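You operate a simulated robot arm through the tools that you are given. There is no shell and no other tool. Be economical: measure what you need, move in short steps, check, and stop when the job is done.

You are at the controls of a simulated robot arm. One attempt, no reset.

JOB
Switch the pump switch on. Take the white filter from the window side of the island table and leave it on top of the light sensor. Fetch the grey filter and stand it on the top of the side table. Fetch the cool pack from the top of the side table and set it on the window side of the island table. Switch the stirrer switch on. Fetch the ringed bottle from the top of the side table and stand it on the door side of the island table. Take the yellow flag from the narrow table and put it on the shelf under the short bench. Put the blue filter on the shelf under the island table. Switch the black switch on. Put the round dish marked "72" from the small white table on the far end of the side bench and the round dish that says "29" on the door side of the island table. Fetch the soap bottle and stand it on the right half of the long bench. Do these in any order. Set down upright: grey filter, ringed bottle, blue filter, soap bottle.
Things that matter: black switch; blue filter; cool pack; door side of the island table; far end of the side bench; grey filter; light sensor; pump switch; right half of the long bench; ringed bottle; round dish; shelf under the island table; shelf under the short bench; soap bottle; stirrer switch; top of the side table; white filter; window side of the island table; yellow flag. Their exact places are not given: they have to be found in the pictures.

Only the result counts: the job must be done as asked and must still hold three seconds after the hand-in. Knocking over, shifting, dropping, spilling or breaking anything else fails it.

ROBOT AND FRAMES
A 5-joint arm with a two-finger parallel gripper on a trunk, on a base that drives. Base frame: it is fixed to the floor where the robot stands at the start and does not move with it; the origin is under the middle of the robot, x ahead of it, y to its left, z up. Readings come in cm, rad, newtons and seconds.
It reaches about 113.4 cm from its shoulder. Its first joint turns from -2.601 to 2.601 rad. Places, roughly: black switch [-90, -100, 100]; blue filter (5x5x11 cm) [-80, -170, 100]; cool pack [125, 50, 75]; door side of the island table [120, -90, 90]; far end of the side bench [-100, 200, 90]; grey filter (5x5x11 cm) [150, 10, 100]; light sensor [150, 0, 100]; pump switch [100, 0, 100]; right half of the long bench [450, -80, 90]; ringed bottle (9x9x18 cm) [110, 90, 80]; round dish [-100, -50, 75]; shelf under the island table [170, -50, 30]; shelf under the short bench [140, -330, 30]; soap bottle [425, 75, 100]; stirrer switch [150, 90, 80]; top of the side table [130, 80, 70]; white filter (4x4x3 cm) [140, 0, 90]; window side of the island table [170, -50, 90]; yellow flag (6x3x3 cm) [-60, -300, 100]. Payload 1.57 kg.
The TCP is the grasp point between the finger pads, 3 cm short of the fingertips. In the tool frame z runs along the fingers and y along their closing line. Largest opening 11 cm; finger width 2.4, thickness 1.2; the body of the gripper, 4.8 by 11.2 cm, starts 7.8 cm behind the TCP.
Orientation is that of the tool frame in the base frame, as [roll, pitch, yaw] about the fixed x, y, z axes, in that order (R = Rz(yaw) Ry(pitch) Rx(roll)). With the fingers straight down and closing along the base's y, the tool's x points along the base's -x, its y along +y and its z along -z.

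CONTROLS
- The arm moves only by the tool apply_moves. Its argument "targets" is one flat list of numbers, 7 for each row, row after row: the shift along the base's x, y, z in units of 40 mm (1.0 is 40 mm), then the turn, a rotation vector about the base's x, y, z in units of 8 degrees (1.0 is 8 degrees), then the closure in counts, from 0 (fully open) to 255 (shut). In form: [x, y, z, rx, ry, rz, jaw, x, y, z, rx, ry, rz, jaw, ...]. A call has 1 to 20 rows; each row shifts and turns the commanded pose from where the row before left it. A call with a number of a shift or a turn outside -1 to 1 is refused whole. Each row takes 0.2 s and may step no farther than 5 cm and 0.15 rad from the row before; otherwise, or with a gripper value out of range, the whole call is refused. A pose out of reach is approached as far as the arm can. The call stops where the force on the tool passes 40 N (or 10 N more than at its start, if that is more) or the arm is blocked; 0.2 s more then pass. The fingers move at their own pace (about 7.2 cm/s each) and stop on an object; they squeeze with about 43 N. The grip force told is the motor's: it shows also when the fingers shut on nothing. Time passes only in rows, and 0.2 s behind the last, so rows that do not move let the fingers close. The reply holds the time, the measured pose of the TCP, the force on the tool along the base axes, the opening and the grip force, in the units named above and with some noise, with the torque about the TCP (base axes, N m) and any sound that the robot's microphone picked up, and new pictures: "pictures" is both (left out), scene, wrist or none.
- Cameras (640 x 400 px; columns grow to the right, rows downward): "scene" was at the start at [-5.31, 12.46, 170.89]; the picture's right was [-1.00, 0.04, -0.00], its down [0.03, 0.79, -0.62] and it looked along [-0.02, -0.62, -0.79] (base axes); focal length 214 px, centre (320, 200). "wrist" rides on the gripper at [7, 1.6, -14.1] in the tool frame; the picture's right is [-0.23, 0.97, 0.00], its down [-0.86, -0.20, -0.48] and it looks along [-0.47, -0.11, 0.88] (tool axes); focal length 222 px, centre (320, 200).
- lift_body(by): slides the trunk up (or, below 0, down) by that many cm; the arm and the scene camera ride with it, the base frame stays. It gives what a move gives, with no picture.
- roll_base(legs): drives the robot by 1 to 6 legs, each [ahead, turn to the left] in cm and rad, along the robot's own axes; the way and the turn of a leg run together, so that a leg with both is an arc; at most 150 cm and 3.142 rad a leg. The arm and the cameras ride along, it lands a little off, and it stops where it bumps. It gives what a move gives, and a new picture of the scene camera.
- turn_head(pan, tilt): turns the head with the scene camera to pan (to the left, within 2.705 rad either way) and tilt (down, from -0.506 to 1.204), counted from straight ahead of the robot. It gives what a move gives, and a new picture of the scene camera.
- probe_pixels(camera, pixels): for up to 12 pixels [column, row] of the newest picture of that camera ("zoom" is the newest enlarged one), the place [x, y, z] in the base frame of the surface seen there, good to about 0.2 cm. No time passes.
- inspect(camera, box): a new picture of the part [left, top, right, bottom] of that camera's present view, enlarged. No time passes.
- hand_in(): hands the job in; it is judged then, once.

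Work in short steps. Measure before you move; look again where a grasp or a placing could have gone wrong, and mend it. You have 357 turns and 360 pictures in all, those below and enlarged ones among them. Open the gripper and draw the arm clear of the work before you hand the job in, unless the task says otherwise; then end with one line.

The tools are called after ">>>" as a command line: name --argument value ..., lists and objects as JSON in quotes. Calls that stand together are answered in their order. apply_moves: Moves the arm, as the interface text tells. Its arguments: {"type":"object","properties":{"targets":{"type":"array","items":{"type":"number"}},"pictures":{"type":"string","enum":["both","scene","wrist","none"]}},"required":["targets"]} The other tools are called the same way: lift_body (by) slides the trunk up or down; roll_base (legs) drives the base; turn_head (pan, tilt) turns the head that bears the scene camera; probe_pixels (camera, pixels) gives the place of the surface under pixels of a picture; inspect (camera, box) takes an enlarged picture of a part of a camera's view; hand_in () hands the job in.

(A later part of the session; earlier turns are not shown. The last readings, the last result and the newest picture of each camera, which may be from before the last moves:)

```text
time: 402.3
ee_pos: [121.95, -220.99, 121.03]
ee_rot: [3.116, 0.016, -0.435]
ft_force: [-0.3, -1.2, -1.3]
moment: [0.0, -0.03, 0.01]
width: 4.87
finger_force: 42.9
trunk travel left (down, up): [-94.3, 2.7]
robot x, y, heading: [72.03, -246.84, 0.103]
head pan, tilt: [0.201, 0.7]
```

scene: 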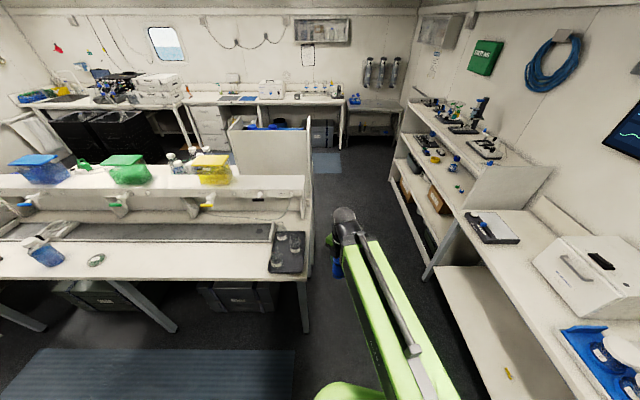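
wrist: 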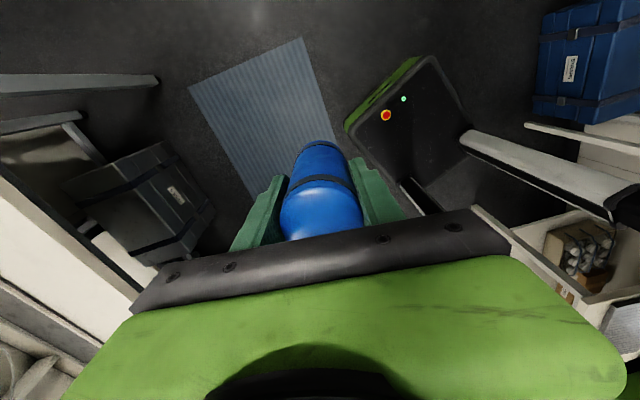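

I bring the hand straight ahead and vertical, then drive through the passage to ~(235,-232).

>>> apply_moves --targets '[0.485, -0.98, 0, 0.12, -0.18, 0, 255, 0.485, -0.98, 0, 0, 0, 0, 255, 0.485, -0.98, 0, 0, 0, 0, 255, 0.485, -0.98, 0, 0, 0, 0, 255, 0.485, -0.98, 0, 0, 0, 0, 255]' --pictures "none"

>>> roll_base --legs '[[100, 0], [63, 0]]'

>>> turn_head --pan 1.0 --tilt 0.7

```text
time: 403.5
ee_pos: [132.31, -240.31, 121.0]
ee_rot: [-3.141, 0.001, -0.435]
ft_force: [-0.2, 0.3, -1.4]
moment: [0.03, 0.02, 0.0]
width: 4.87
finger_force: 42.8
out of reach, approached as far as the arm can: row 1
trunk travel left (down, up): [-94.3, 2.7]
robot x, y, heading: [71.95, -246.9, 0.105]
head pan, tilt: [0.201, 0.7]
```

```text
time: 411.8
ee_pos: [294.01, -224.97, 120.82]
ee_rot: [-3.141, 0.002, -0.447]
ft_force: [1.0, 0.5, -1.7]
moment: [-0.03, 0.0, 0.03]
width: 4.87
finger_force: 43.8
trunk travel left (down, up): [-94.3, 2.7]
robot x, y, heading: [233.4, -230.84, 0.085]
head pan, tilt: [0.201, 0.7]
```

scene: 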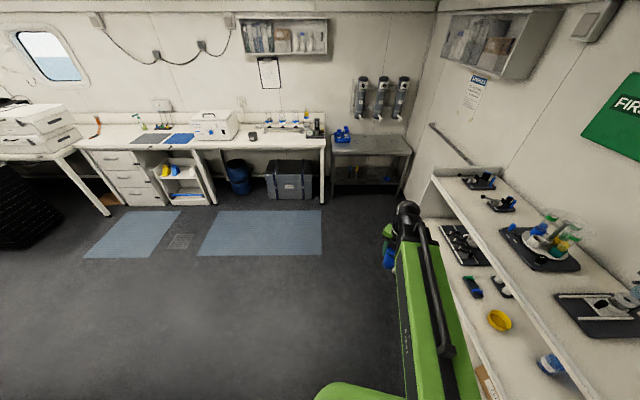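

```text
time: 412.9
ee_pos: [293.82, -224.86, 120.97]
ee_rot: [-3.138, 0.001, -0.446]
ft_force: [0.3, 0.6, -1.4]
moment: [-0.04, -0.02, 0.0]
width: 4.84
finger_force: 43.1
trunk travel left (down, up): [-94.3, 2.7]
robot x, y, heading: [233.44, -230.8, 0.086]
head pan, tilt: [1.0, 0.7]
```

scene: 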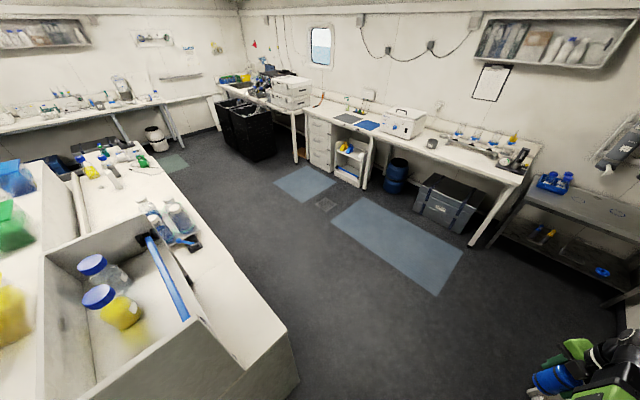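

The aisle is wide. I drive to about (262,-50) and look at the island's window side.

>>> roll_base --legs '[[0, 1.328], [120, 0], [63, 0]]'

>>> turn_head --pan 1.5 --tilt 0.6

>>> inspect --camera "scene" --box '[160, 140, 480, 340]'

```text
time: 418.4
ee_pos: [246.55, -149.74, 121.15]
ee_rot: [-3.139, -0.002, 0.872]
ft_force: [0.8, -0.4, -0.7]
moment: [0.06, 0.0, -0.04]
width: 4.88
finger_force: 42.6
trunk travel left (down, up): [-94.3, 2.7]
robot x, y, heading: [234.93, -209.64, 1.379]
head pan, tilt: [1.0, 0.7]
stopped in leg 2: the robot was blocked; the commanded pose is now the measured one
```

scene: 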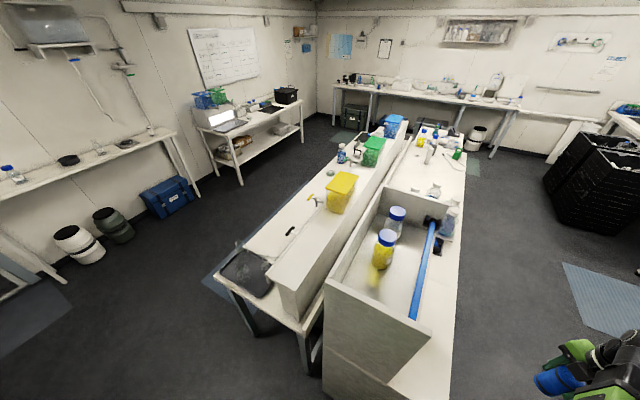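

```text
time: 419.4
ee_pos: [246.46, -149.81, 120.98]
ee_rot: [-3.141, 0.001, 0.874]
ft_force: [-0.8, -0.1, -1.0]
moment: [0.03, -0.02, -0.03]
width: 4.88
finger_force: 43.3
trunk travel left (down, up): [-94.3, 2.7]
robot x, y, heading: [234.86, -209.58, 1.376]
head pan, tilt: [1.499, 0.6]
```

scene: 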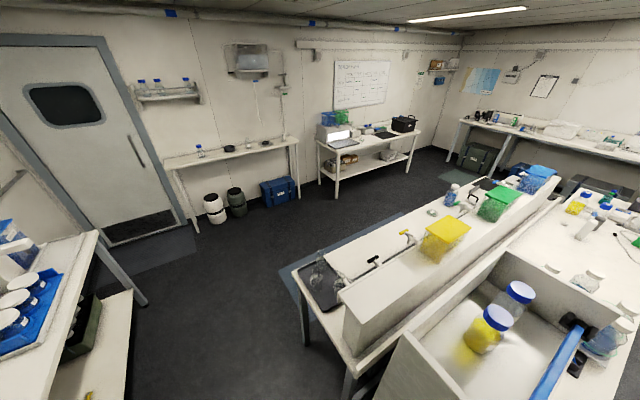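

```text
2.00 times, centred on (320, 240) of scene
```

zoom: 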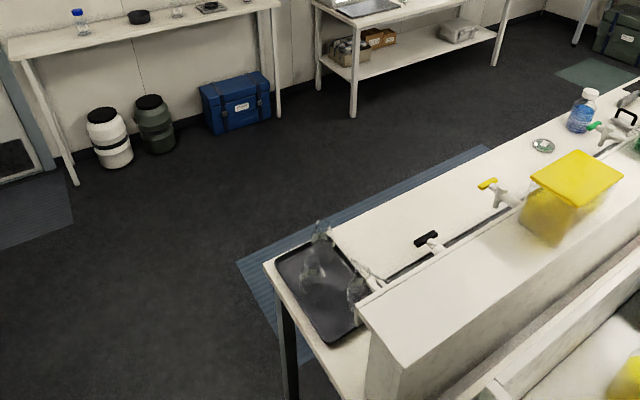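

The base's left corner met the island's end panel (≈(217,-178)). I back off, swing out to the right, and continue up the aisle.

>>> roll_base --legs '[[-14, 0], [0, -0.65], [50, 0], [0, 0.87], [138, 0]]'

>>> turn_head --pan 1.5 --tilt 0.7

>>> inspect --camera "scene" --box '[160, 100, 480, 300]'

```text
time: 433.7
ee_pos: [265.32, 7.67, 120.99]
ee_rot: [-3.14, 0.001, 1.094]
ft_force: [-0.5, 0.3, -0.5]
moment: [0.0, 0.02, 0.04]
width: 4.85
finger_force: 43.0
trunk travel left (down, up): [-94.3, 2.7]
robot x, y, heading: [267.32, -53.51, 1.603]
head pan, tilt: [1.499, 0.6]
```

scene: 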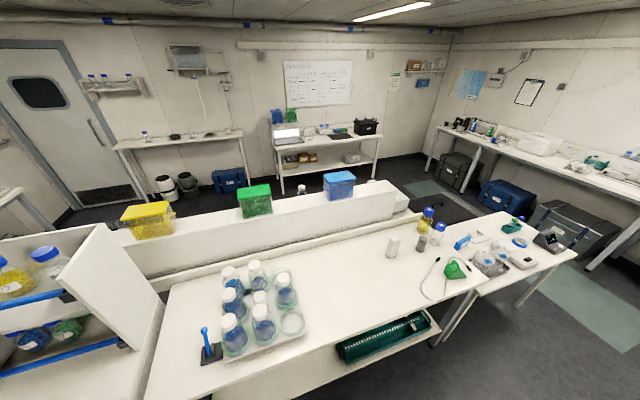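

```text
time: 434.4
ee_pos: [265.31, 7.62, 121.1]
ee_rot: [-3.138, 0.001, 1.096]
ft_force: [0.4, 0.7, -0.3]
moment: [0.01, 0.0, 0.0]
width: 4.84
finger_force: 43.5
trunk travel left (down, up): [-94.3, 2.7]
robot x, y, heading: [267.76, -52.74, 1.599]
head pan, tilt: [1.499, 0.7]
```

scene: 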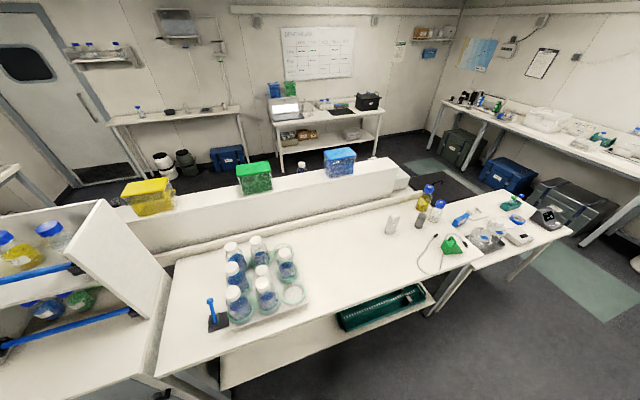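

```text
2.00 times, centred on (320, 200) of scene
```

zoom: 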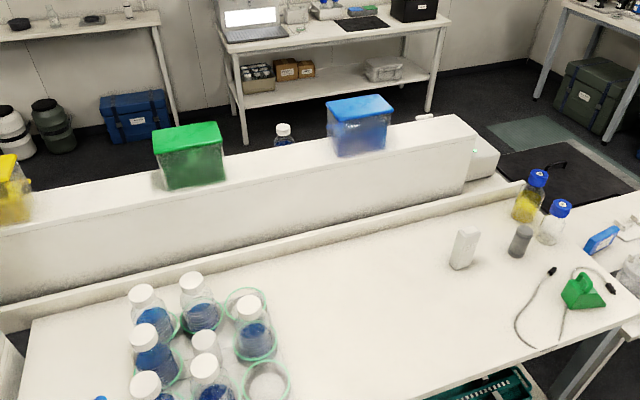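

The window side is in good view. I probe the table edge and shelf, and zoom for the white filter near the post.

>>> probe_pixels --camera "scene" --pixels '[[220, 385], [300, 352], [340, 330], [225, 360], [350, 295], [400, 285], [330, 300], [280, 350], [410, 312], [430, 275], [160, 374], [480, 260]]'

>>> inspect --camera "scene" --box '[370, 180, 498, 260]'

>>> inspect --camera "scene" --box '[200, 280, 456, 400]'

```text
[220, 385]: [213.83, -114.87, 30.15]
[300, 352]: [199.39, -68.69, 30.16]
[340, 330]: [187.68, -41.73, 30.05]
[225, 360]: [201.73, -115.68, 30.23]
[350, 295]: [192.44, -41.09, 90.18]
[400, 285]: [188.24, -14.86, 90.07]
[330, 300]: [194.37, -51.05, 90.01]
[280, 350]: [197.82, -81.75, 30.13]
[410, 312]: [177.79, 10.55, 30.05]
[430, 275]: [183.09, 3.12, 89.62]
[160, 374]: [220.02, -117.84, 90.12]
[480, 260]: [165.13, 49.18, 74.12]
```

```text
5.00 times, centred on (434, 220) of scene
```

zoom: 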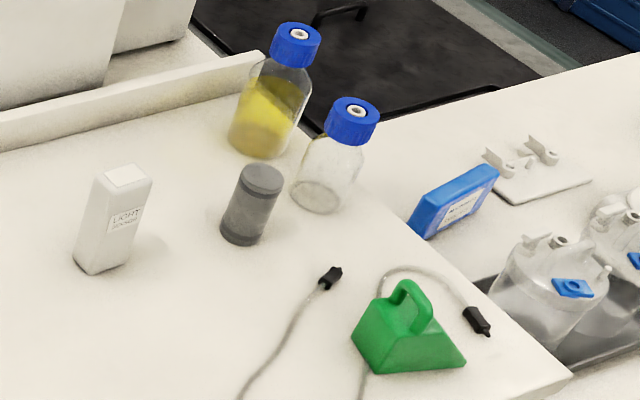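

```text
2.50 times, centred on (328, 340) of scene
```

zoom: 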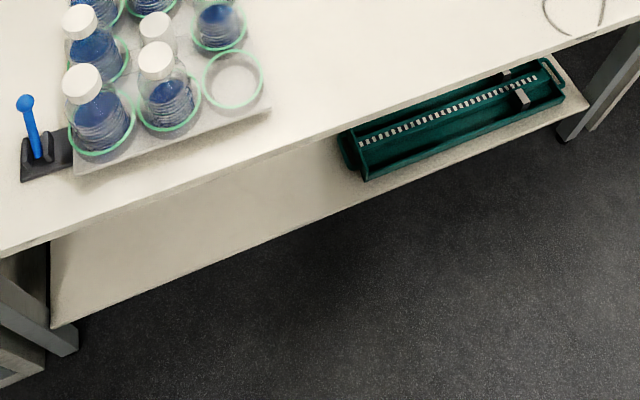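

The post is labelled LIGHT SENSOR. Shelf z=30.1 with free space near (186,-80). I swing the arm round to the island side at full height.

>>> apply_moves --targets '[-0.9, -0.2, 0, 0, 0, 0, 255, -0.9, -0.2, 0, 0, 0, 0, 255, -0.9, -0.2, 0, 0, 0, 0, 255, -0.9, -0.2, 0, 0, 0, 0, 255, -0.9, -0.2, 0, 0, 0, 0, 255, -0.9, -0.2, 0, 0, 0, 0, 255, -0.9, -0.2, 0, 0, 0, 0, 255, -0.75, -0.58, 0, 0, 0, 0, 255, -0.75, -0.58, 0, 0, 0, 0, 255, -0.75, -0.58, 0, 0, 0, 0, 255, -0.75, -0.58, 0, 0, 0, 0, 255, -0.75, -0.58, 0, 0, 0, 0, 255, -0.75, -0.58, 0, 0, 0, 0, 255, -0.5, -0.875, 0, 0, 0, 0, 255, -0.5, -0.875, 0, 0, 0, 0, 255, -0.5, -0.875, 0, 0, 0, 0, 255, -0.5, -0.875, 0, 0, 0, 0, 255, -0.5, -0.875, 0, 0, 0, 0, 255, -0.5, -0.875, 0, 0, 0, 0, 255]' --pictures "none"

>>> apply_moves --targets '[-0.104, -0.917, 0, 0, 0, 0, 255, -0.104, -0.917, 0, 0, 0, 0, 255, -0.104, -0.917, 0, 0, 0, 0, 255, -0.104, -0.917, 0, 0, 0, 0, 255, -0.104, -0.917, 0, 0, 0, 0, 255, -0.104, -0.917, 0, 0, 0, 0, 255, 0.156, -0.98, 0, 0, 0, 0, 255, 0.156, -0.98, 0, 0, 0, 0, 255, 0.156, -0.98, 0, 0, 0, 0, 255, 0.156, -0.98, 0, 0, 0, 0, 255]' --pictures "scene"

```text
time: 438.4
ee_pos: [210.1, -32.93, 121.07]
ee_rot: [-3.14, -0.002, 1.096]
ft_force: [-0.3, -2.1, -0.9]
moment: [0.01, 0.0, -0.01]
width: 4.86
finger_force: 43.0
trunk travel left (down, up): [-94.3, 2.7]
robot x, y, heading: [267.48, -53.23, 1.604]
head pan, tilt: [1.499, 0.7]
```

```text
time: 440.6
ee_pos: [210.09, -70.92, 120.95]
ee_rot: [-3.138, 0.0, 1.096]
ft_force: [0.3, 0.3, -1.7]
moment: [0.04, -0.02, -0.01]
width: 4.86
finger_force: 43.2
trunk travel left (down, up): [-94.3, 2.7]
robot x, y, heading: [267.64, -53.13, 1.607]
head pan, tilt: [1.499, 0.7]
```

scene: 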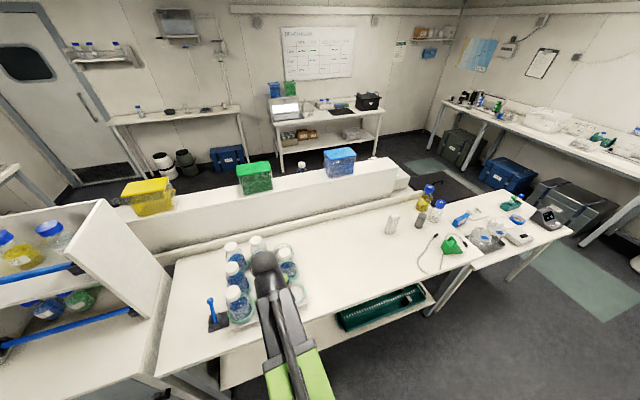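

I back the hand 2.5 cm away from the edge, then lower in the aisle.

>>> apply_moves --targets '[0.6, 0, 0, 0, 0, 0, 255]' --pictures "none"

>>> lift_body --by -20

>>> apply_moves --targets '[0, 0, 0, 0, 0, 0, 255]'

```text
time: 440.9
ee_pos: [212.7, -70.84, 120.95]
ee_rot: [-3.138, 0.0, 1.098]
ft_force: [-0.3, -0.5, -1.7]
moment: [-0.02, -0.02, 0.0]
width: 4.87
finger_force: 43.2
trunk travel left (down, up): [-94.3, 2.7]
robot x, y, heading: [267.56, -53.01, 1.605]
head pan, tilt: [1.499, 0.7]
```

```text
time: 443.1
ee_pos: [212.58, -70.91, 101.08]
ee_rot: [-3.141, 0.0, 1.098]
ft_force: [-0.2, -0.9, -1.7]
moment: [-0.01, -0.01, 0.01]
width: 4.85
finger_force: 42.7
trunk travel left (down, up): [-74.3, 22.7]
robot x, y, heading: [267.57, -53.07, 1.603]
head pan, tilt: [1.499, 0.7]
```

```text
time: 443.5
ee_pos: [212.74, -70.81, 100.96]
ee_rot: [-3.14, 0.0, 1.098]
ft_force: [0.2, 0.6, -1.1]
moment: [0.0, 0.01, -0.03]
width: 4.85
finger_force: 42.5
trunk travel left (down, up): [-74.3, 22.7]
robot x, y, heading: [268.02, -53.21, 1.605]
head pan, tilt: [1.499, 0.7]
```

scene: 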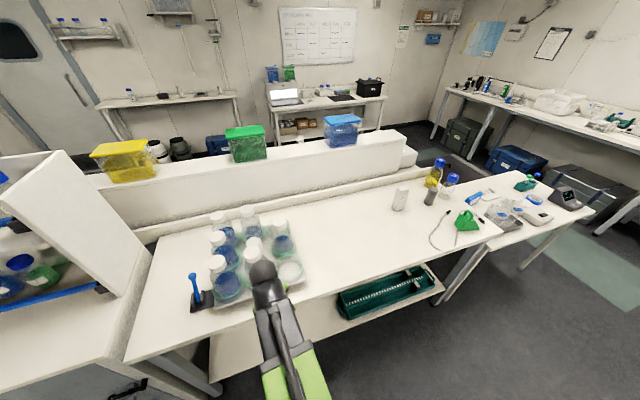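
wrist: 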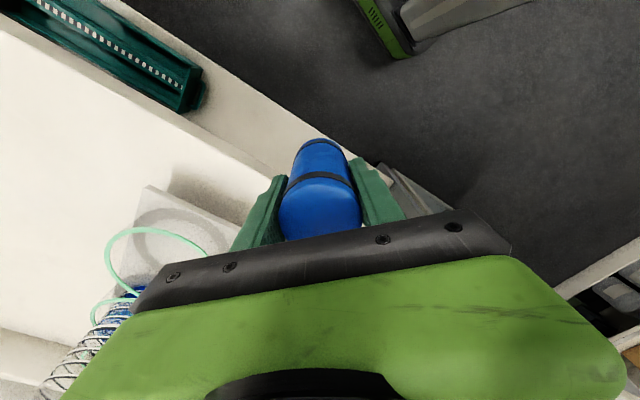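

I probe the table edge near the hand to verify clearance before lowering.

>>> probe_pixels --camera "wrist" --pixels '[[240, 170], [262, 175], [280, 130], [380, 165], [400, 175], [205, 150], [320, 145], [400, 200], [450, 130]]'

>>> probe_pixels --camera "scene" --pixels '[[330, 305], [240, 330], [200, 345], [150, 358], [205, 385], [310, 345], [225, 390], [120, 350]]'

```text
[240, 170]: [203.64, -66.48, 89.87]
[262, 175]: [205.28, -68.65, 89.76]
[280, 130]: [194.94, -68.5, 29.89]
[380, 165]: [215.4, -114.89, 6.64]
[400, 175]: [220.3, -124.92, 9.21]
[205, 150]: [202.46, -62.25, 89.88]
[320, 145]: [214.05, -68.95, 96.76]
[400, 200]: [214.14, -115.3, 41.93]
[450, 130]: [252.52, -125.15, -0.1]
```

```text
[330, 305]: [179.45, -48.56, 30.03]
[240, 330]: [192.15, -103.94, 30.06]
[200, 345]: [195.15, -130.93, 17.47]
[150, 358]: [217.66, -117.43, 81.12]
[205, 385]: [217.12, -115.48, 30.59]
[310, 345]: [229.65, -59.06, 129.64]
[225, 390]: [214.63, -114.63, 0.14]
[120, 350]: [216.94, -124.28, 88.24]
```

The edge is at x≈206 here — too close. I slide the hand to y≈-30, where the edge recedes, and lower there.

>>> apply_moves --targets '[0, 0.9, 0, 0, 0, 0, 255, 0, 0.9, 0, 0, 0, 0, 255, 0, 0.9, 0, 0, 0, 0, 255, 0, 0.9, 0, 0, 0, 0, 255, 0, 0.9, 0, 0, 0, 0, 255, 0, 0.9, 0, 0, 0, 0, 255, 0, 0.9, 0, 0, 0, 0, 255, 0, 0.9, 0, 0, 0, 0, 255, 0, 0.9, 0, 0, 0, 0, 255, 0, 0.9, 0, 0, 0, 0, 255, 0, 0.9, 0, 0, 0, 0, 255]' --pictures "wrist"

>>> probe_pixels --camera "wrist" --pixels '[[240, 170], [200, 120], [150, 90], [280, 120], [320, 145], [220, 200]]'

```text
time: 445.9
ee_pos: [212.56, -31.11, 100.92]
ee_rot: [-3.138, -0.001, 1.097]
ft_force: [-0.5, 0.0, -1.4]
moment: [0.02, 0.0, -0.01]
width: 4.85
finger_force: 43.4
trunk travel left (down, up): [-74.3, 22.7]
robot x, y, heading: [267.56, -53.34, 1.604]
head pan, tilt: [1.499, 0.7]
```

wrist: 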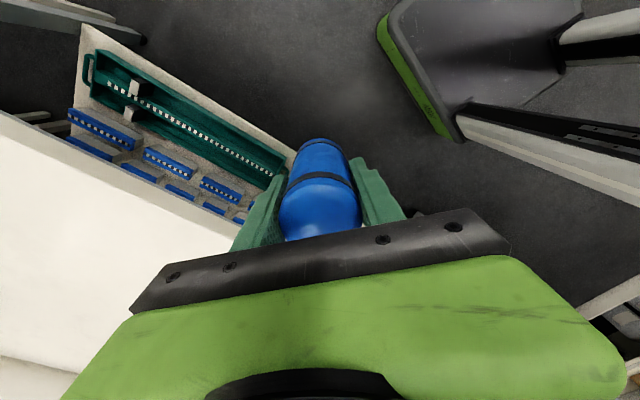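

```text
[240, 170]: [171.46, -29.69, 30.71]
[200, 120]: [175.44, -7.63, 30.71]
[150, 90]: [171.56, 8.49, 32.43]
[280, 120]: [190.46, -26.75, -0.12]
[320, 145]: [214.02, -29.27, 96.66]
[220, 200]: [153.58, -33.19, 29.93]
```

Now clear of the edge. I lower to TCP ≈45.

>>> lift_body --by -40

>>> lift_body --by -15

>>> apply_moves --targets '[0, 0, 0, 0, 0, 0, 255]'

```text
time: 449.8
ee_pos: [212.65, -31.28, 61.02]
ee_rot: [-3.14, -0.001, 1.096]
ft_force: [0.1, 0.0, -1.3]
moment: [-0.01, -0.02, 0.02]
width: 4.84
finger_force: 42.8
trunk travel left (down, up): [-34.3, 62.7]
robot x, y, heading: [267.88, -53.06, 1.606]
head pan, tilt: [1.499, 0.7]
```

```text
time: 451.5
ee_pos: [212.48, -31.25, 45.9]
ee_rot: [-3.141, 0.002, 1.097]
ft_force: [0.7, -0.9, -0.5]
moment: [-0.02, 0.02, 0.02]
width: 4.86
finger_force: 43.1
trunk travel left (down, up): [-19.3, 77.7]
robot x, y, heading: [267.46, -52.98, 1.607]
head pan, tilt: [1.499, 0.7]
```

```text
time: 451.9
ee_pos: [212.51, -31.3, 46.0]
ee_rot: [-3.139, 0.001, 1.098]
ft_force: [0.9, -0.8, -0.4]
moment: [-0.02, 0.02, -0.01]
width: 4.86
finger_force: 43.1
trunk travel left (down, up): [-19.3, 77.7]
robot x, y, heading: [267.35, -53.24, 1.601]
head pan, tilt: [1.499, 0.7]
```

scene: 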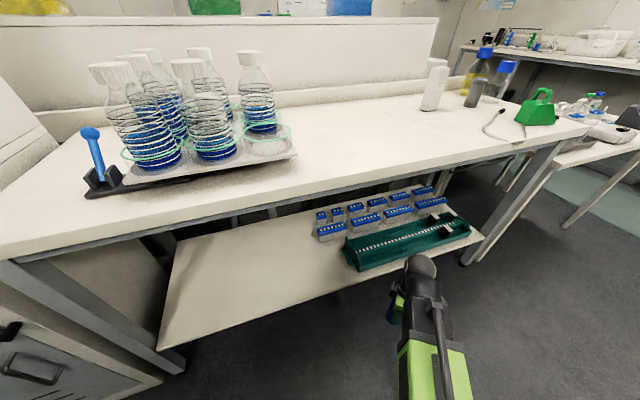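
wrist: 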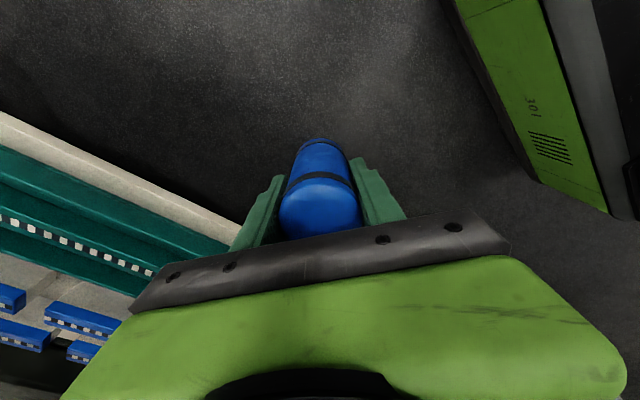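

Shelf's left part is free. I move low to (210,-68), then in to (189,-78).

>>> apply_moves --targets '[-0.1, -0.93, 0, 0, 0, 0, 255, -0.1, -0.93, 0, 0, 0, 0, 255, -0.1, -0.93, 0, 0, 0, 0, 255, -0.1, -0.93, 0, 0, 0, 0, 255, -0.1, -0.93, 0, 0, 0, 0, 255, -0.1, -0.93, 0, 0, 0, 0, 255, -0.1, -0.93, 0, 0, 0, 0, 255, 0, -0.93, 0, 0, 0, 0, 255, 0, -0.93, 0, 0, 0, 0, 255, 0, -0.93, 0, 0, 0, 0, 255]' --pictures "none"

>>> apply_moves --targets '[-0.9, -0.4, 0, 0, 0, 0, 255, -0.9, -0.4, 0, 0, 0, 0, 255, -0.9, -0.4, 0, 0, 0, 0, 255, -0.9, -0.4, 0, 0, 0, 0, 255, -0.9, -0.4, 0, 0, 0, 0, 255, -0.9, -0.4, 0, 0, 0, 0, 255]'

```text
time: 454.1
ee_pos: [209.74, -68.54, 45.98]
ee_rot: [-3.139, 0.0, 1.096]
ft_force: [0.3, -0.1, -1.3]
moment: [0.04, 0.01, -0.01]
width: 4.86
finger_force: 42.7
trunk travel left (down, up): [-19.3, 77.7]
robot x, y, heading: [267.44, -53.13, 1.608]
head pan, tilt: [1.499, 0.7]
```

```text
time: 455.5
ee_pos: [188.27, -78.15, 46.02]
ee_rot: [-3.141, 0.0, 1.097]
ft_force: [-0.6, -0.2, -1.0]
moment: [0.0, 0.0, -0.01]
width: 4.86
finger_force: 42.6
trunk travel left (down, up): [-19.3, 77.7]
robot x, y, heading: [267.53, -52.86, 1.597]
head pan, tilt: [1.499, 0.7]
```

scene: 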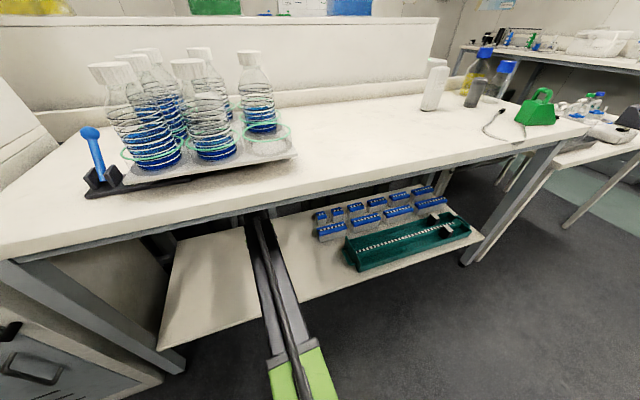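
wrist: 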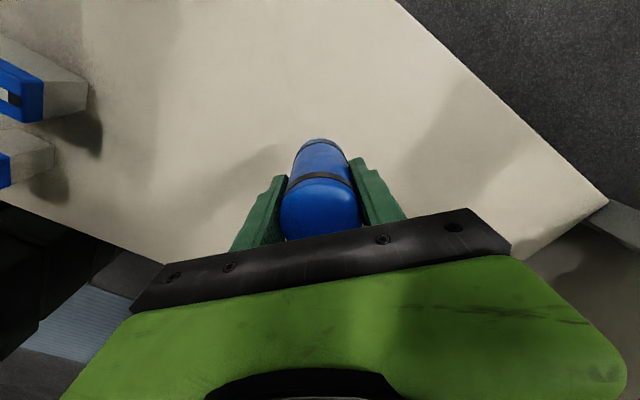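

Over free shelf. I lower to contact and release.

>>> lift_body --by -8.7

>>> lift_body --by -0.25

```text
time: 456.7
ee_pos: [188.4, -78.02, 37.19]
ee_rot: [-3.139, 0.0, 1.098]
ft_force: [0.7, -0.4, -1.5]
moment: [0.02, -0.03, -0.03]
width: 4.86
finger_force: 42.7
trunk travel left (down, up): [-10.6, 86.4]
robot x, y, heading: [267.57, -53.34, 1.597]
head pan, tilt: [1.499, 0.7]
```

```text
time: 457.2
ee_pos: [188.36, -78.04, 37.0]
ee_rot: [-3.14, 0.0, 1.098]
ft_force: [-0.3, 0.1, -1.1]
moment: [0.01, 0.03, -0.01]
width: 4.87
finger_force: 43.0
trunk travel left (down, up): [-10.4, 86.6]
robot x, y, heading: [267.62, -53.11, 1.603]
head pan, tilt: [1.499, 0.7]
```

>>> lift_body --by -0.2

>>> apply_moves --targets '[0, 0, 0, 0, 0, 0, 140, 0, 0, 0, 0, 0, 0, 60, 0, 0, 0, 0, 0, 0, 60]' --pictures "wrist"

>>> lift_body --by 11

>>> apply_moves --targets '[0.9, 0.4, 0, 0, 0, 0, 60, 0.9, 0.4, 0, 0, 0, 0, 60, 0.9, 0.4, 0, 0, 0, 0, 60, 0.9, 0.4, 0, 0, 0, 0, 60, 0.9, 0.4, 0, 0, 0, 0, 60, 0.9, 0.4, 0, 0, 0, 0, 60, 0.05, 0.93, 0, 0, 0, 0, 0, 0.05, 0.93, 0, 0, 0, 0, 0, 0.05, 0.93, 0, 0, 0, 0, 0, 0.1, 0.93, 0, 0, 0, 0, 0, 0.1, 0.93, 0, 0, 0, 0, 0, 0.1, 0.93, 0, 0, 0, 0, 0, 0.1, 0.93, 0, 0, 0, 0, 0, 0.1, 0.93, 0, 0, 0, 0, 0, 0, 0.93, 0, 0, 0, 0, 0, 0, 0.93, 0, 0, 0, 0, 0]' --pictures "both"

```text
time: 457.8
ee_pos: [188.29, -78.05, 36.96]
ee_rot: [-3.138, 0.003, 1.097]
ft_force: [-3.7, -0.9, 21.2]
moment: [-0.26, -0.1, -0.04]
width: 4.89
finger_force: 43.2
trunk travel left (down, up): [-10.2, 86.8]
robot x, y, heading: [267.72, -53.57, 1.605]
head pan, tilt: [1.499, 0.7]
```

```text
time: 458.6
ee_pos: [188.38, -78.09, 36.92]
ee_rot: [-3.141, 0.0, 1.098]
ft_force: [-1.2, 0.0, -0.8]
moment: [0.01, 0.02, 0.02]
width: 8.38
finger_force: 0.1
trunk travel left (down, up): [-10.2, 86.8]
robot x, y, heading: [267.64, -53.13, 1.607]
head pan, tilt: [1.499, 0.7]
```

wrist: 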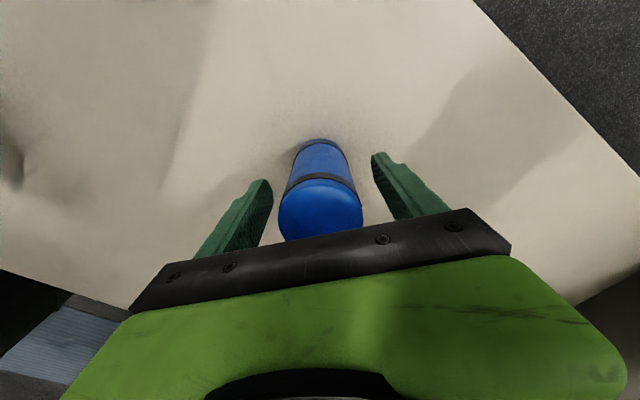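

```text
time: 460.0
ee_pos: [188.34, -78.06, 47.86]
ee_rot: [-3.141, -0.001, 1.1]
ft_force: [0.2, 0.0, 0.1]
moment: [-0.01, 0.02, 0.01]
width: 8.44
finger_force: 0.1
trunk travel left (down, up): [-21.2, 75.8]
robot x, y, heading: [267.87, -53.09, 1.603]
head pan, tilt: [1.499, 0.7]
```

```text
time: 463.4
ee_pos: [212.49, -31.34, 47.88]
ee_rot: [-3.141, -0.001, 1.099]
ft_force: [-0.1, 1.1, 0.9]
moment: [-0.04, 0.02, 0.03]
width: 11.0
finger_force: 0.0
trunk travel left (down, up): [-21.2, 75.8]
robot x, y, heading: [267.78, -53.14, 1.6]
head pan, tilt: [1.499, 0.7]
```

scene: 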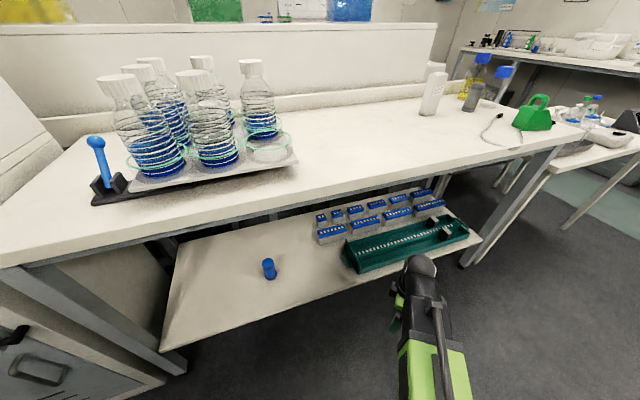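
wrist: 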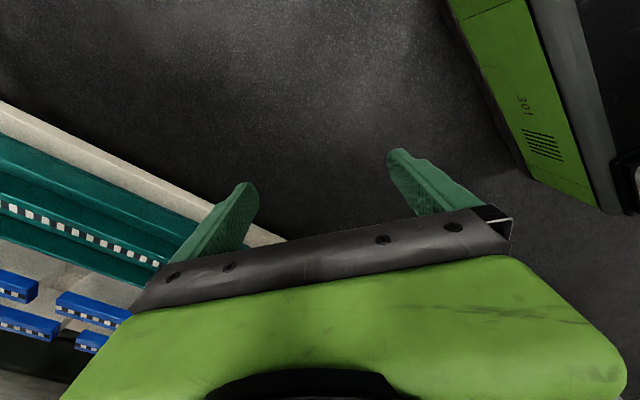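

The blue filter stands on the shelf. I raise the arm and swing it ahead before repositioning near the island's corner.

>>> lift_body --by 40

>>> lift_body --by 33

>>> apply_moves --targets '[0.5, 0.85, 0, 0, 0, 0, 0, 0.5, 0.85, 0, 0, 0, 0, 0, 0.5, 0.85, 0, 0, 0, 0, 0, 0.5, 0.85, 0, 0, 0, 0, 0, 0.5, 0.85, 0, 0, 0, 0, 0, 0.6, 0.7, 0, 0, 0, 0, 0, 0.8, 0.5, 0, 0, 0, 0, 0, 0.9, 0.3, 0, 0, 0, 0, 0, 0.9, 0.3, 0, 0, 0, 0, 0, 0.9, 0.2, 0, 0, 0, 0, 0]' --pictures "none"

>>> roll_base --legs '[[0, 0.52], [90, 0]]'

>>> turn_head --pan 1.1 --tilt 0.9

```text
time: 467.2
ee_pos: [212.54, -31.3, 87.86]
ee_rot: [3.141, 0.0, 1.095]
ft_force: [0.3, -0.7, 0.4]
moment: [-0.03, -0.02, 0.01]
width: 11.01
finger_force: 0.0
trunk travel left (down, up): [-61.2, 35.8]
robot x, y, heading: [267.7, -52.71, 1.605]
head pan, tilt: [1.499, 0.7]
```

```text
time: 470.5
ee_pos: [212.58, -31.35, 120.91]
ee_rot: [-3.141, 0.0, 1.097]
ft_force: [0.1, -0.4, 0.5]
moment: [-0.01, 0.03, -0.02]
width: 10.99
finger_force: 0.0
trunk travel left (down, up): [-94.2, 2.8]
robot x, y, heading: [267.78, -53.12, 1.602]
head pan, tilt: [1.499, 0.7]
```

```text
time: 472.7
ee_pos: [237.96, -4.66, 120.85]
ee_rot: [-3.141, 0.001, 1.098]
ft_force: [-0.6, 0.5, -0.9]
moment: [-0.01, 0.01, 0.0]
width: 11.0
finger_force: 0.0
out of reach, approached as far as the arm can: row 10
trunk travel left (down, up): [-94.2, 2.8]
robot x, y, heading: [267.63, -52.83, 1.605]
head pan, tilt: [1.499, 0.7]
```

```text
time: 478.9
ee_pos: [169.01, 49.63, 120.79]
ee_rot: [3.141, 0.0, 1.634]
ft_force: [-0.2, 0.0, -0.3]
moment: [-0.01, -0.05, 0.02]
width: 10.98
finger_force: 0.1
trunk travel left (down, up): [-94.2, 2.8]
robot x, y, heading: [219.25, 23.45, 2.151]
head pan, tilt: [1.499, 0.7]
```

scene: 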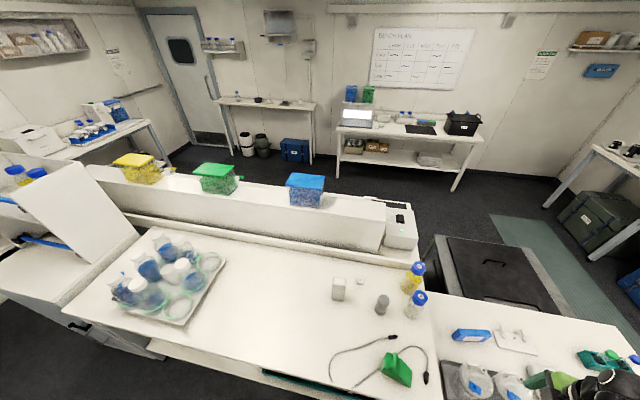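

```text
time: 479.8
ee_pos: [169.1, 49.55, 120.81]
ee_rot: [-3.14, -0.001, 1.636]
ft_force: [-0.5, -0.2, 0.1]
moment: [0.01, 0.01, 0.0]
width: 11.0
finger_force: 0.1
trunk travel left (down, up): [-94.2, 2.8]
robot x, y, heading: [219.96, 23.56, 2.146]
head pan, tilt: [1.1, 0.901]
```

scene: 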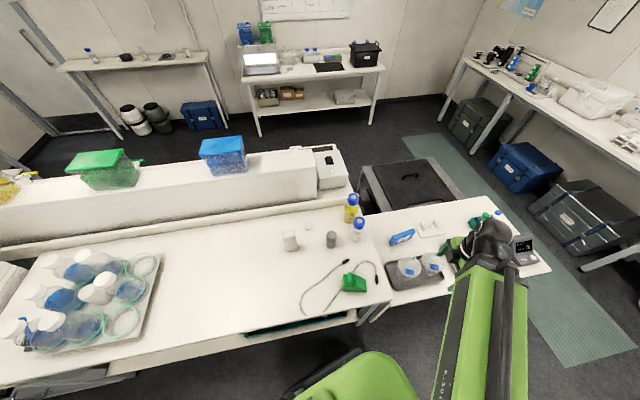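

I zoom on the sensor area to find the white filter.

>>> inspect --camera "scene" --box '[260, 190, 420, 290]'

>>> probe_pixels --camera "zoom" --pixels '[[190, 175], [192, 182], [184, 178], [120, 170], [120, 195], [285, 175], [270, 180], [300, 200], [285, 172], [130, 160], [108, 178]]'

```text
4.00 times, centred on (340, 240) of scene
```

zoom: 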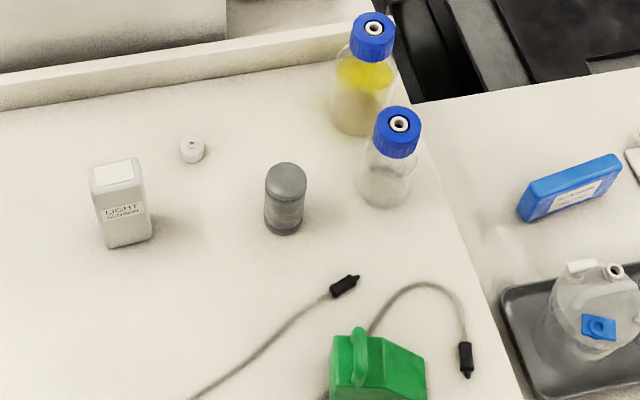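

```text
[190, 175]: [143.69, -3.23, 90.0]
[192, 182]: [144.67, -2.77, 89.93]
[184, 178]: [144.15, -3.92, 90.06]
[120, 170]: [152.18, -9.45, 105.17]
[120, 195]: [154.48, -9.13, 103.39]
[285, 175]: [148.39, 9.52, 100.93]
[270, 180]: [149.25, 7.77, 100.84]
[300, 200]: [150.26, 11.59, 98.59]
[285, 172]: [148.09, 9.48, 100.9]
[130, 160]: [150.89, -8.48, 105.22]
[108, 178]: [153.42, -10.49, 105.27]
```

The white filter stands at zoom (192,150). I probe it.

>>> probe_pixels --camera "zoom" --pixels '[[192, 142], [192, 150], [192, 158], [182, 150], [203, 150], [130, 178], [98, 180], [115, 162], [125, 190], [103, 193]]'

>>> inspect --camera "scene" --box '[276, 220, 324, 250]'

```text
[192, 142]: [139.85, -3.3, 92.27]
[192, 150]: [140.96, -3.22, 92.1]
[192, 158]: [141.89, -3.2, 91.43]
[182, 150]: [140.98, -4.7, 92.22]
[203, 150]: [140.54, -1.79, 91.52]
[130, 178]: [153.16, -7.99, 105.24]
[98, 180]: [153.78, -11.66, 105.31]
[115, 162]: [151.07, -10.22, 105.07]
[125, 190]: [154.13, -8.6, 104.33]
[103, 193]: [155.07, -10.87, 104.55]
```

```text
13.33 times, centred on (300, 235) of scene
```

zoom: 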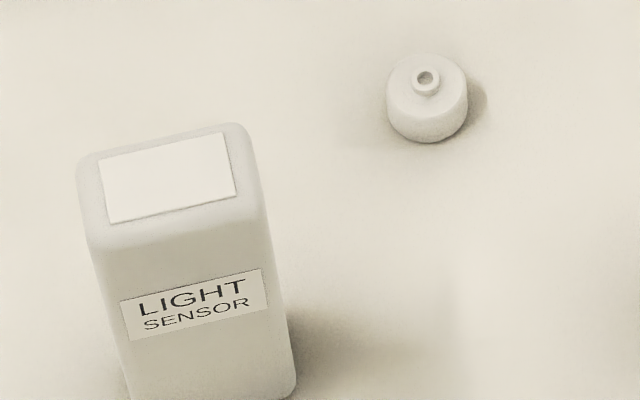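

White filter at (140.8,-3.3), post top centre ≈(152.5,-9.7,105.2). I move above the filter with a 6 cm opening.

>>> apply_moves --targets '[-0.47, -0.882, 0, 0, 0, 0, 115, -0.47, -0.882, 0, 0, 0, 0, 115, -0.47, -0.882, 0, 0, 0, 0, 115, -0.47, -0.882, 0, 0, 0, 0, 115, -0.47, -0.882, 0, 0, 0, 0, 115, -0.47, -0.882, 0, 0, 0, 0, 115, -0.47, -0.882, 0, 0, 0, 0, 115, -0.47, -0.882, 0, 0, 0, 0, 115, -0.47, -0.882, 0, 0, 0, 0, 115, -0.47, -0.882, 0, 0, 0, 0, 115, -0.47, -0.882, 0, 0, 0, 0, 115, -0.47, -0.882, 0, 0, 0, 0, 115, -0.47, -0.882, 0, 0, 0, 0, 115, -0.47, -0.882, 0, 0, 0, 0, 115, -0.47, -0.882, 0, 0, 0, 0, 115]' --pictures "wrist"

>>> inspect --camera "wrist" --box '[240, 100, 400, 200]'

```text
time: 482.9
ee_pos: [140.78, -3.71, 120.75]
ee_rot: [3.141, -0.001, 1.634]
ft_force: [0.3, -0.7, 0.4]
moment: [0.02, 0.01, -0.05]
width: 6.04
finger_force: 0.0
trunk travel left (down, up): [-94.2, 2.8]
robot x, y, heading: [219.84, 23.45, 2.147]
head pan, tilt: [1.1, 0.901]
```

wrist: 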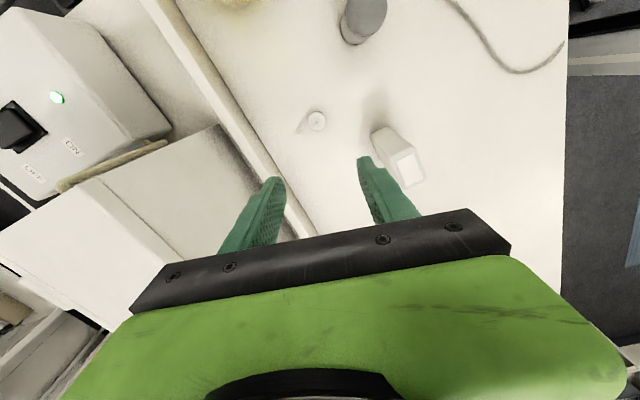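

```text
4.00 times, centred on (320, 150) of wrist
```

zoom: 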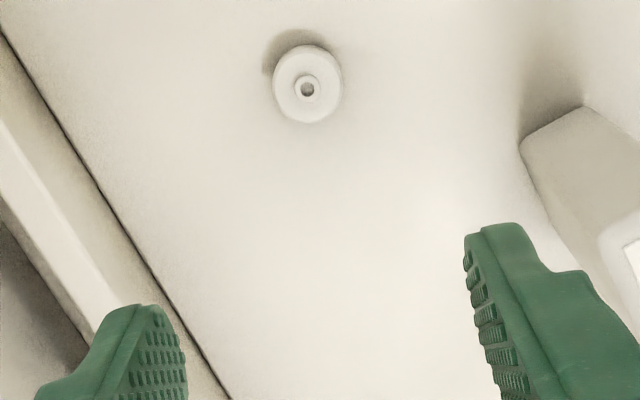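

I probe filter edges, post top, and the ridge face near the hand.

>>> probe_pixels --camera "zoom" --pixels '[[307, 85], [275, 85], [342, 82], [307, 48], [308, 122], [580, 130], [100, 310], [20, 150]]'

>>> probe_pixels --camera "wrist" --pixels '[[410, 167], [400, 162], [420, 180], [395, 150], [150, 260], [100, 200], [230, 200], [180, 60], [240, 160], [215, 130]]'

```text
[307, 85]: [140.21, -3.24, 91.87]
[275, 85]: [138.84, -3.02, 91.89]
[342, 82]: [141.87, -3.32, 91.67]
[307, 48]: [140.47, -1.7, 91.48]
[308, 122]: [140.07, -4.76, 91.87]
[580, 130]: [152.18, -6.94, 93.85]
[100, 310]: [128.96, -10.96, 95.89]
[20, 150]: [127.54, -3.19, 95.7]
```

```text
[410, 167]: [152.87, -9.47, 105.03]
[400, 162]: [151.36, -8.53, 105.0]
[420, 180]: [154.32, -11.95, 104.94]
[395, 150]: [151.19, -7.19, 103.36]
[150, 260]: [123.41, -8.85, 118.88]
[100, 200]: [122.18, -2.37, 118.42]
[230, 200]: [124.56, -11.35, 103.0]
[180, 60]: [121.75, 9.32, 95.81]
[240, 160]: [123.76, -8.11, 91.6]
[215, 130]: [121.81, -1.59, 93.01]
```

Filter centre (140.3,-3.2), Ø3.1. I centre, lower to TCP 93.3 and grip.

>>> apply_moves --targets '[-0.11, 0.12, 0, 0, 0, 0, 115]' --pictures "none"

>>> lift_body --by -20

>>> apply_moves --targets '[0, 0, 0, 0, 0, 0, 115]' --pictures "wrist"

>>> lift_body --by -7.3

>>> apply_moves --targets '[0, 0, 0, 0, 0, 0, 255, 0, 0, 0, 0, 0, 0, 255, 0, 0, 0, 0, 0, 0, 255, 0, 0, 0, 0, 0, 0, 255]' --pictures "wrist"

```text
time: 483.4
ee_pos: [140.52, -3.04, 120.83]
ee_rot: [-3.141, -0.001, 1.635]
ft_force: [0.8, 0.0, 0.0]
moment: [0.02, -0.02, 0.03]
width: 6.04
finger_force: 0.1
trunk travel left (down, up): [-94.2, 2.8]
robot x, y, heading: [219.3, 23.47, 2.151]
head pan, tilt: [1.1, 0.901]
```

```text
time: 485.5
ee_pos: [140.44, -2.94, 100.81]
ee_rot: [-3.14, 0.001, 1.634]
ft_force: [0.0, 0.5, -0.1]
moment: [0.0, -0.02, 0.01]
width: 6.04
finger_force: 0.1
trunk travel left (down, up): [-74.2, 22.8]
robot x, y, heading: [219.2, 23.32, 2.144]
head pan, tilt: [1.1, 0.901]
```

```text
time: 485.9
ee_pos: [140.47, -2.99, 100.78]
ee_rot: [3.14, -0.001, 1.635]
ft_force: [0.1, 0.8, 0.4]
moment: [-0.01, -0.03, 0.0]
width: 6.02
finger_force: 0.1
trunk travel left (down, up): [-74.2, 22.8]
robot x, y, heading: [219.18, 23.56, 2.145]
head pan, tilt: [1.1, 0.901]
```

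wrist: 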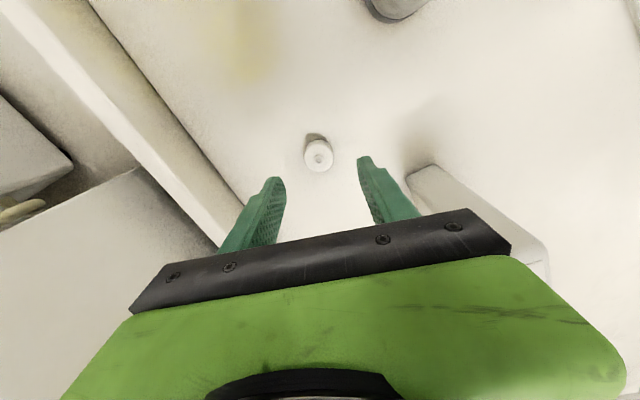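

```text
time: 487.0
ee_pos: [140.62, -2.95, 93.58]
ee_rot: [-3.14, 0.001, 1.636]
ft_force: [0.2, -0.5, 0.1]
moment: [0.0, 0.0, -0.04]
width: 6.04
finger_force: 0.1
trunk travel left (down, up): [-66.9, 30.1]
robot x, y, heading: [219.57, 23.34, 2.153]
head pan, tilt: [1.1, 0.901]
```

```text
time: 488.0
ee_pos: [140.53, -3.02, 93.62]
ee_rot: [3.141, 0.0, 1.635]
ft_force: [0.6, -0.8, 1.1]
moment: [0.01, -0.02, 0.01]
width: 2.93
finger_force: 39.1
trunk travel left (down, up): [-66.9, 30.1]
robot x, y, heading: [219.1, 23.78, 2.146]
head pan, tilt: [1.1, 0.901]
```

wrist: 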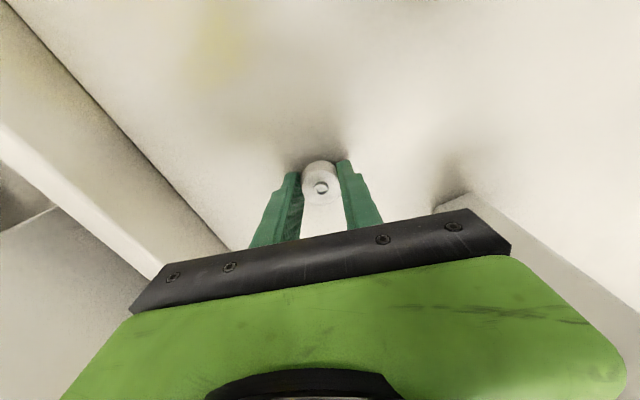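

Gripped (2.9 cm). I lift, move over the sensor top (152.7,-9.6) and lower.

>>> lift_body --by 22

>>> apply_moves --targets '[0.76, -0.41, 0, 0, 0, 0, 255, 0.76, -0.41, 0, 0, 0, 0, 255, 0.76, -0.41, 0, 0, 0, 0, 255, 0.76, -0.41, 0, 0, 0, 0, 255]' --pictures "both"

>>> probe_pixels --camera "wrist" --pixels '[[318, 140], [318, 120], [340, 130], [290, 140], [350, 150], [300, 120]]'

```text
time: 490.4
ee_pos: [140.53, -2.97, 115.51]
ee_rot: [3.14, 0.0, 1.635]
ft_force: [0.3, 0.2, -0.2]
moment: [0.03, 0.01, 0.01]
width: 2.91
finger_force: 38.5
trunk travel left (down, up): [-88.9, 8.1]
robot x, y, heading: [219.42, 23.72, 2.146]
head pan, tilt: [1.1, 0.901]
```

```text
time: 491.4
ee_pos: [152.87, -9.62, 115.56]
ee_rot: [-3.14, 0.0, 1.637]
ft_force: [0.0, -1.3, 0.6]
moment: [0.0, 0.0, -0.02]
width: 2.9
finger_force: 38.9
trunk travel left (down, up): [-88.9, 8.1]
robot x, y, heading: [219.48, 23.31, 2.146]
head pan, tilt: [1.1, 0.901]
```

scene: 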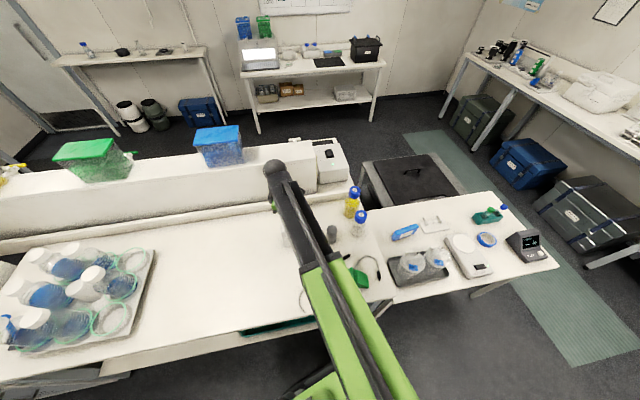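
wrist: 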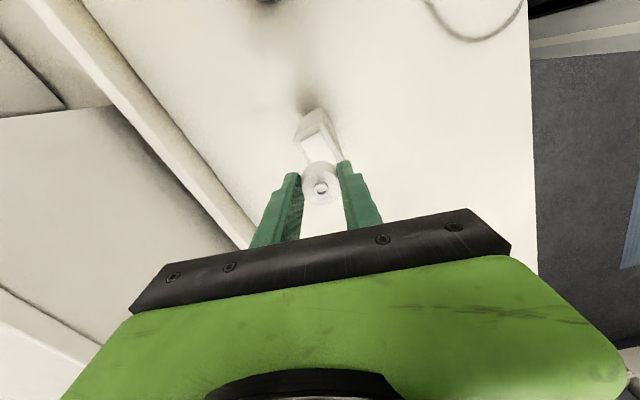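

```text
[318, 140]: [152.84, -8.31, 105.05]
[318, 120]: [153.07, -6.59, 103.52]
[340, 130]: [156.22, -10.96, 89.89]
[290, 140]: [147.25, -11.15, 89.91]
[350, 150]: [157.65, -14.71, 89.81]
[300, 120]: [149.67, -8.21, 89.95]
```

Aligned with the post. I lower to just above contact.

>>> lift_body --by -6.4

>>> inspect --camera "scene" --box '[240, 160, 400, 260]'

>>> apply_moves --targets '[0, 0, 0, 0, 0, 0, 255]' --pictures "wrist"

```text
time: 492.4
ee_pos: [152.79, -9.62, 109.1]
ee_rot: [-3.14, 0.001, 1.634]
ft_force: [0.0, -0.8, 1.0]
moment: [-0.01, 0.0, 0.04]
width: 2.93
finger_force: 38.8
trunk travel left (down, up): [-82.5, 14.5]
robot x, y, heading: [219.69, 23.33, 2.149]
head pan, tilt: [1.1, 0.901]
```

```text
4.00 times, centred on (320, 210) of scene
```

zoom: 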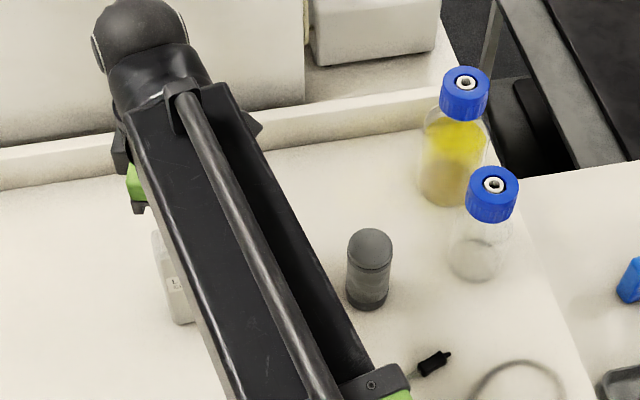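

```text
time: 492.8
ee_pos: [152.85, -9.69, 109.18]
ee_rot: [3.142, 0.0, 1.635]
ft_force: [-0.2, -0.1, 0.1]
moment: [0.01, -0.03, -0.01]
width: 2.94
finger_force: 39.1
trunk travel left (down, up): [-82.5, 14.5]
robot x, y, heading: [219.59, 23.34, 2.146]
head pan, tilt: [1.1, 0.901]
```

wrist: 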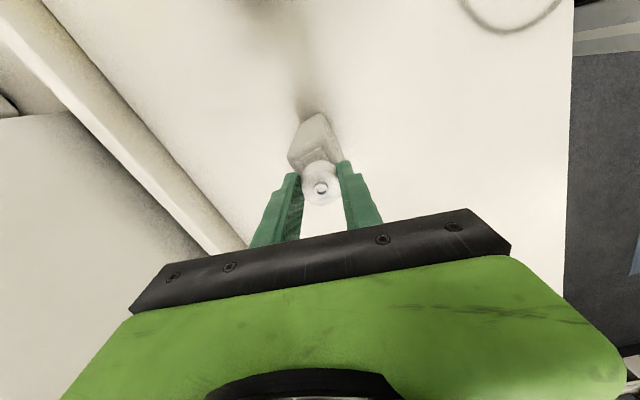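

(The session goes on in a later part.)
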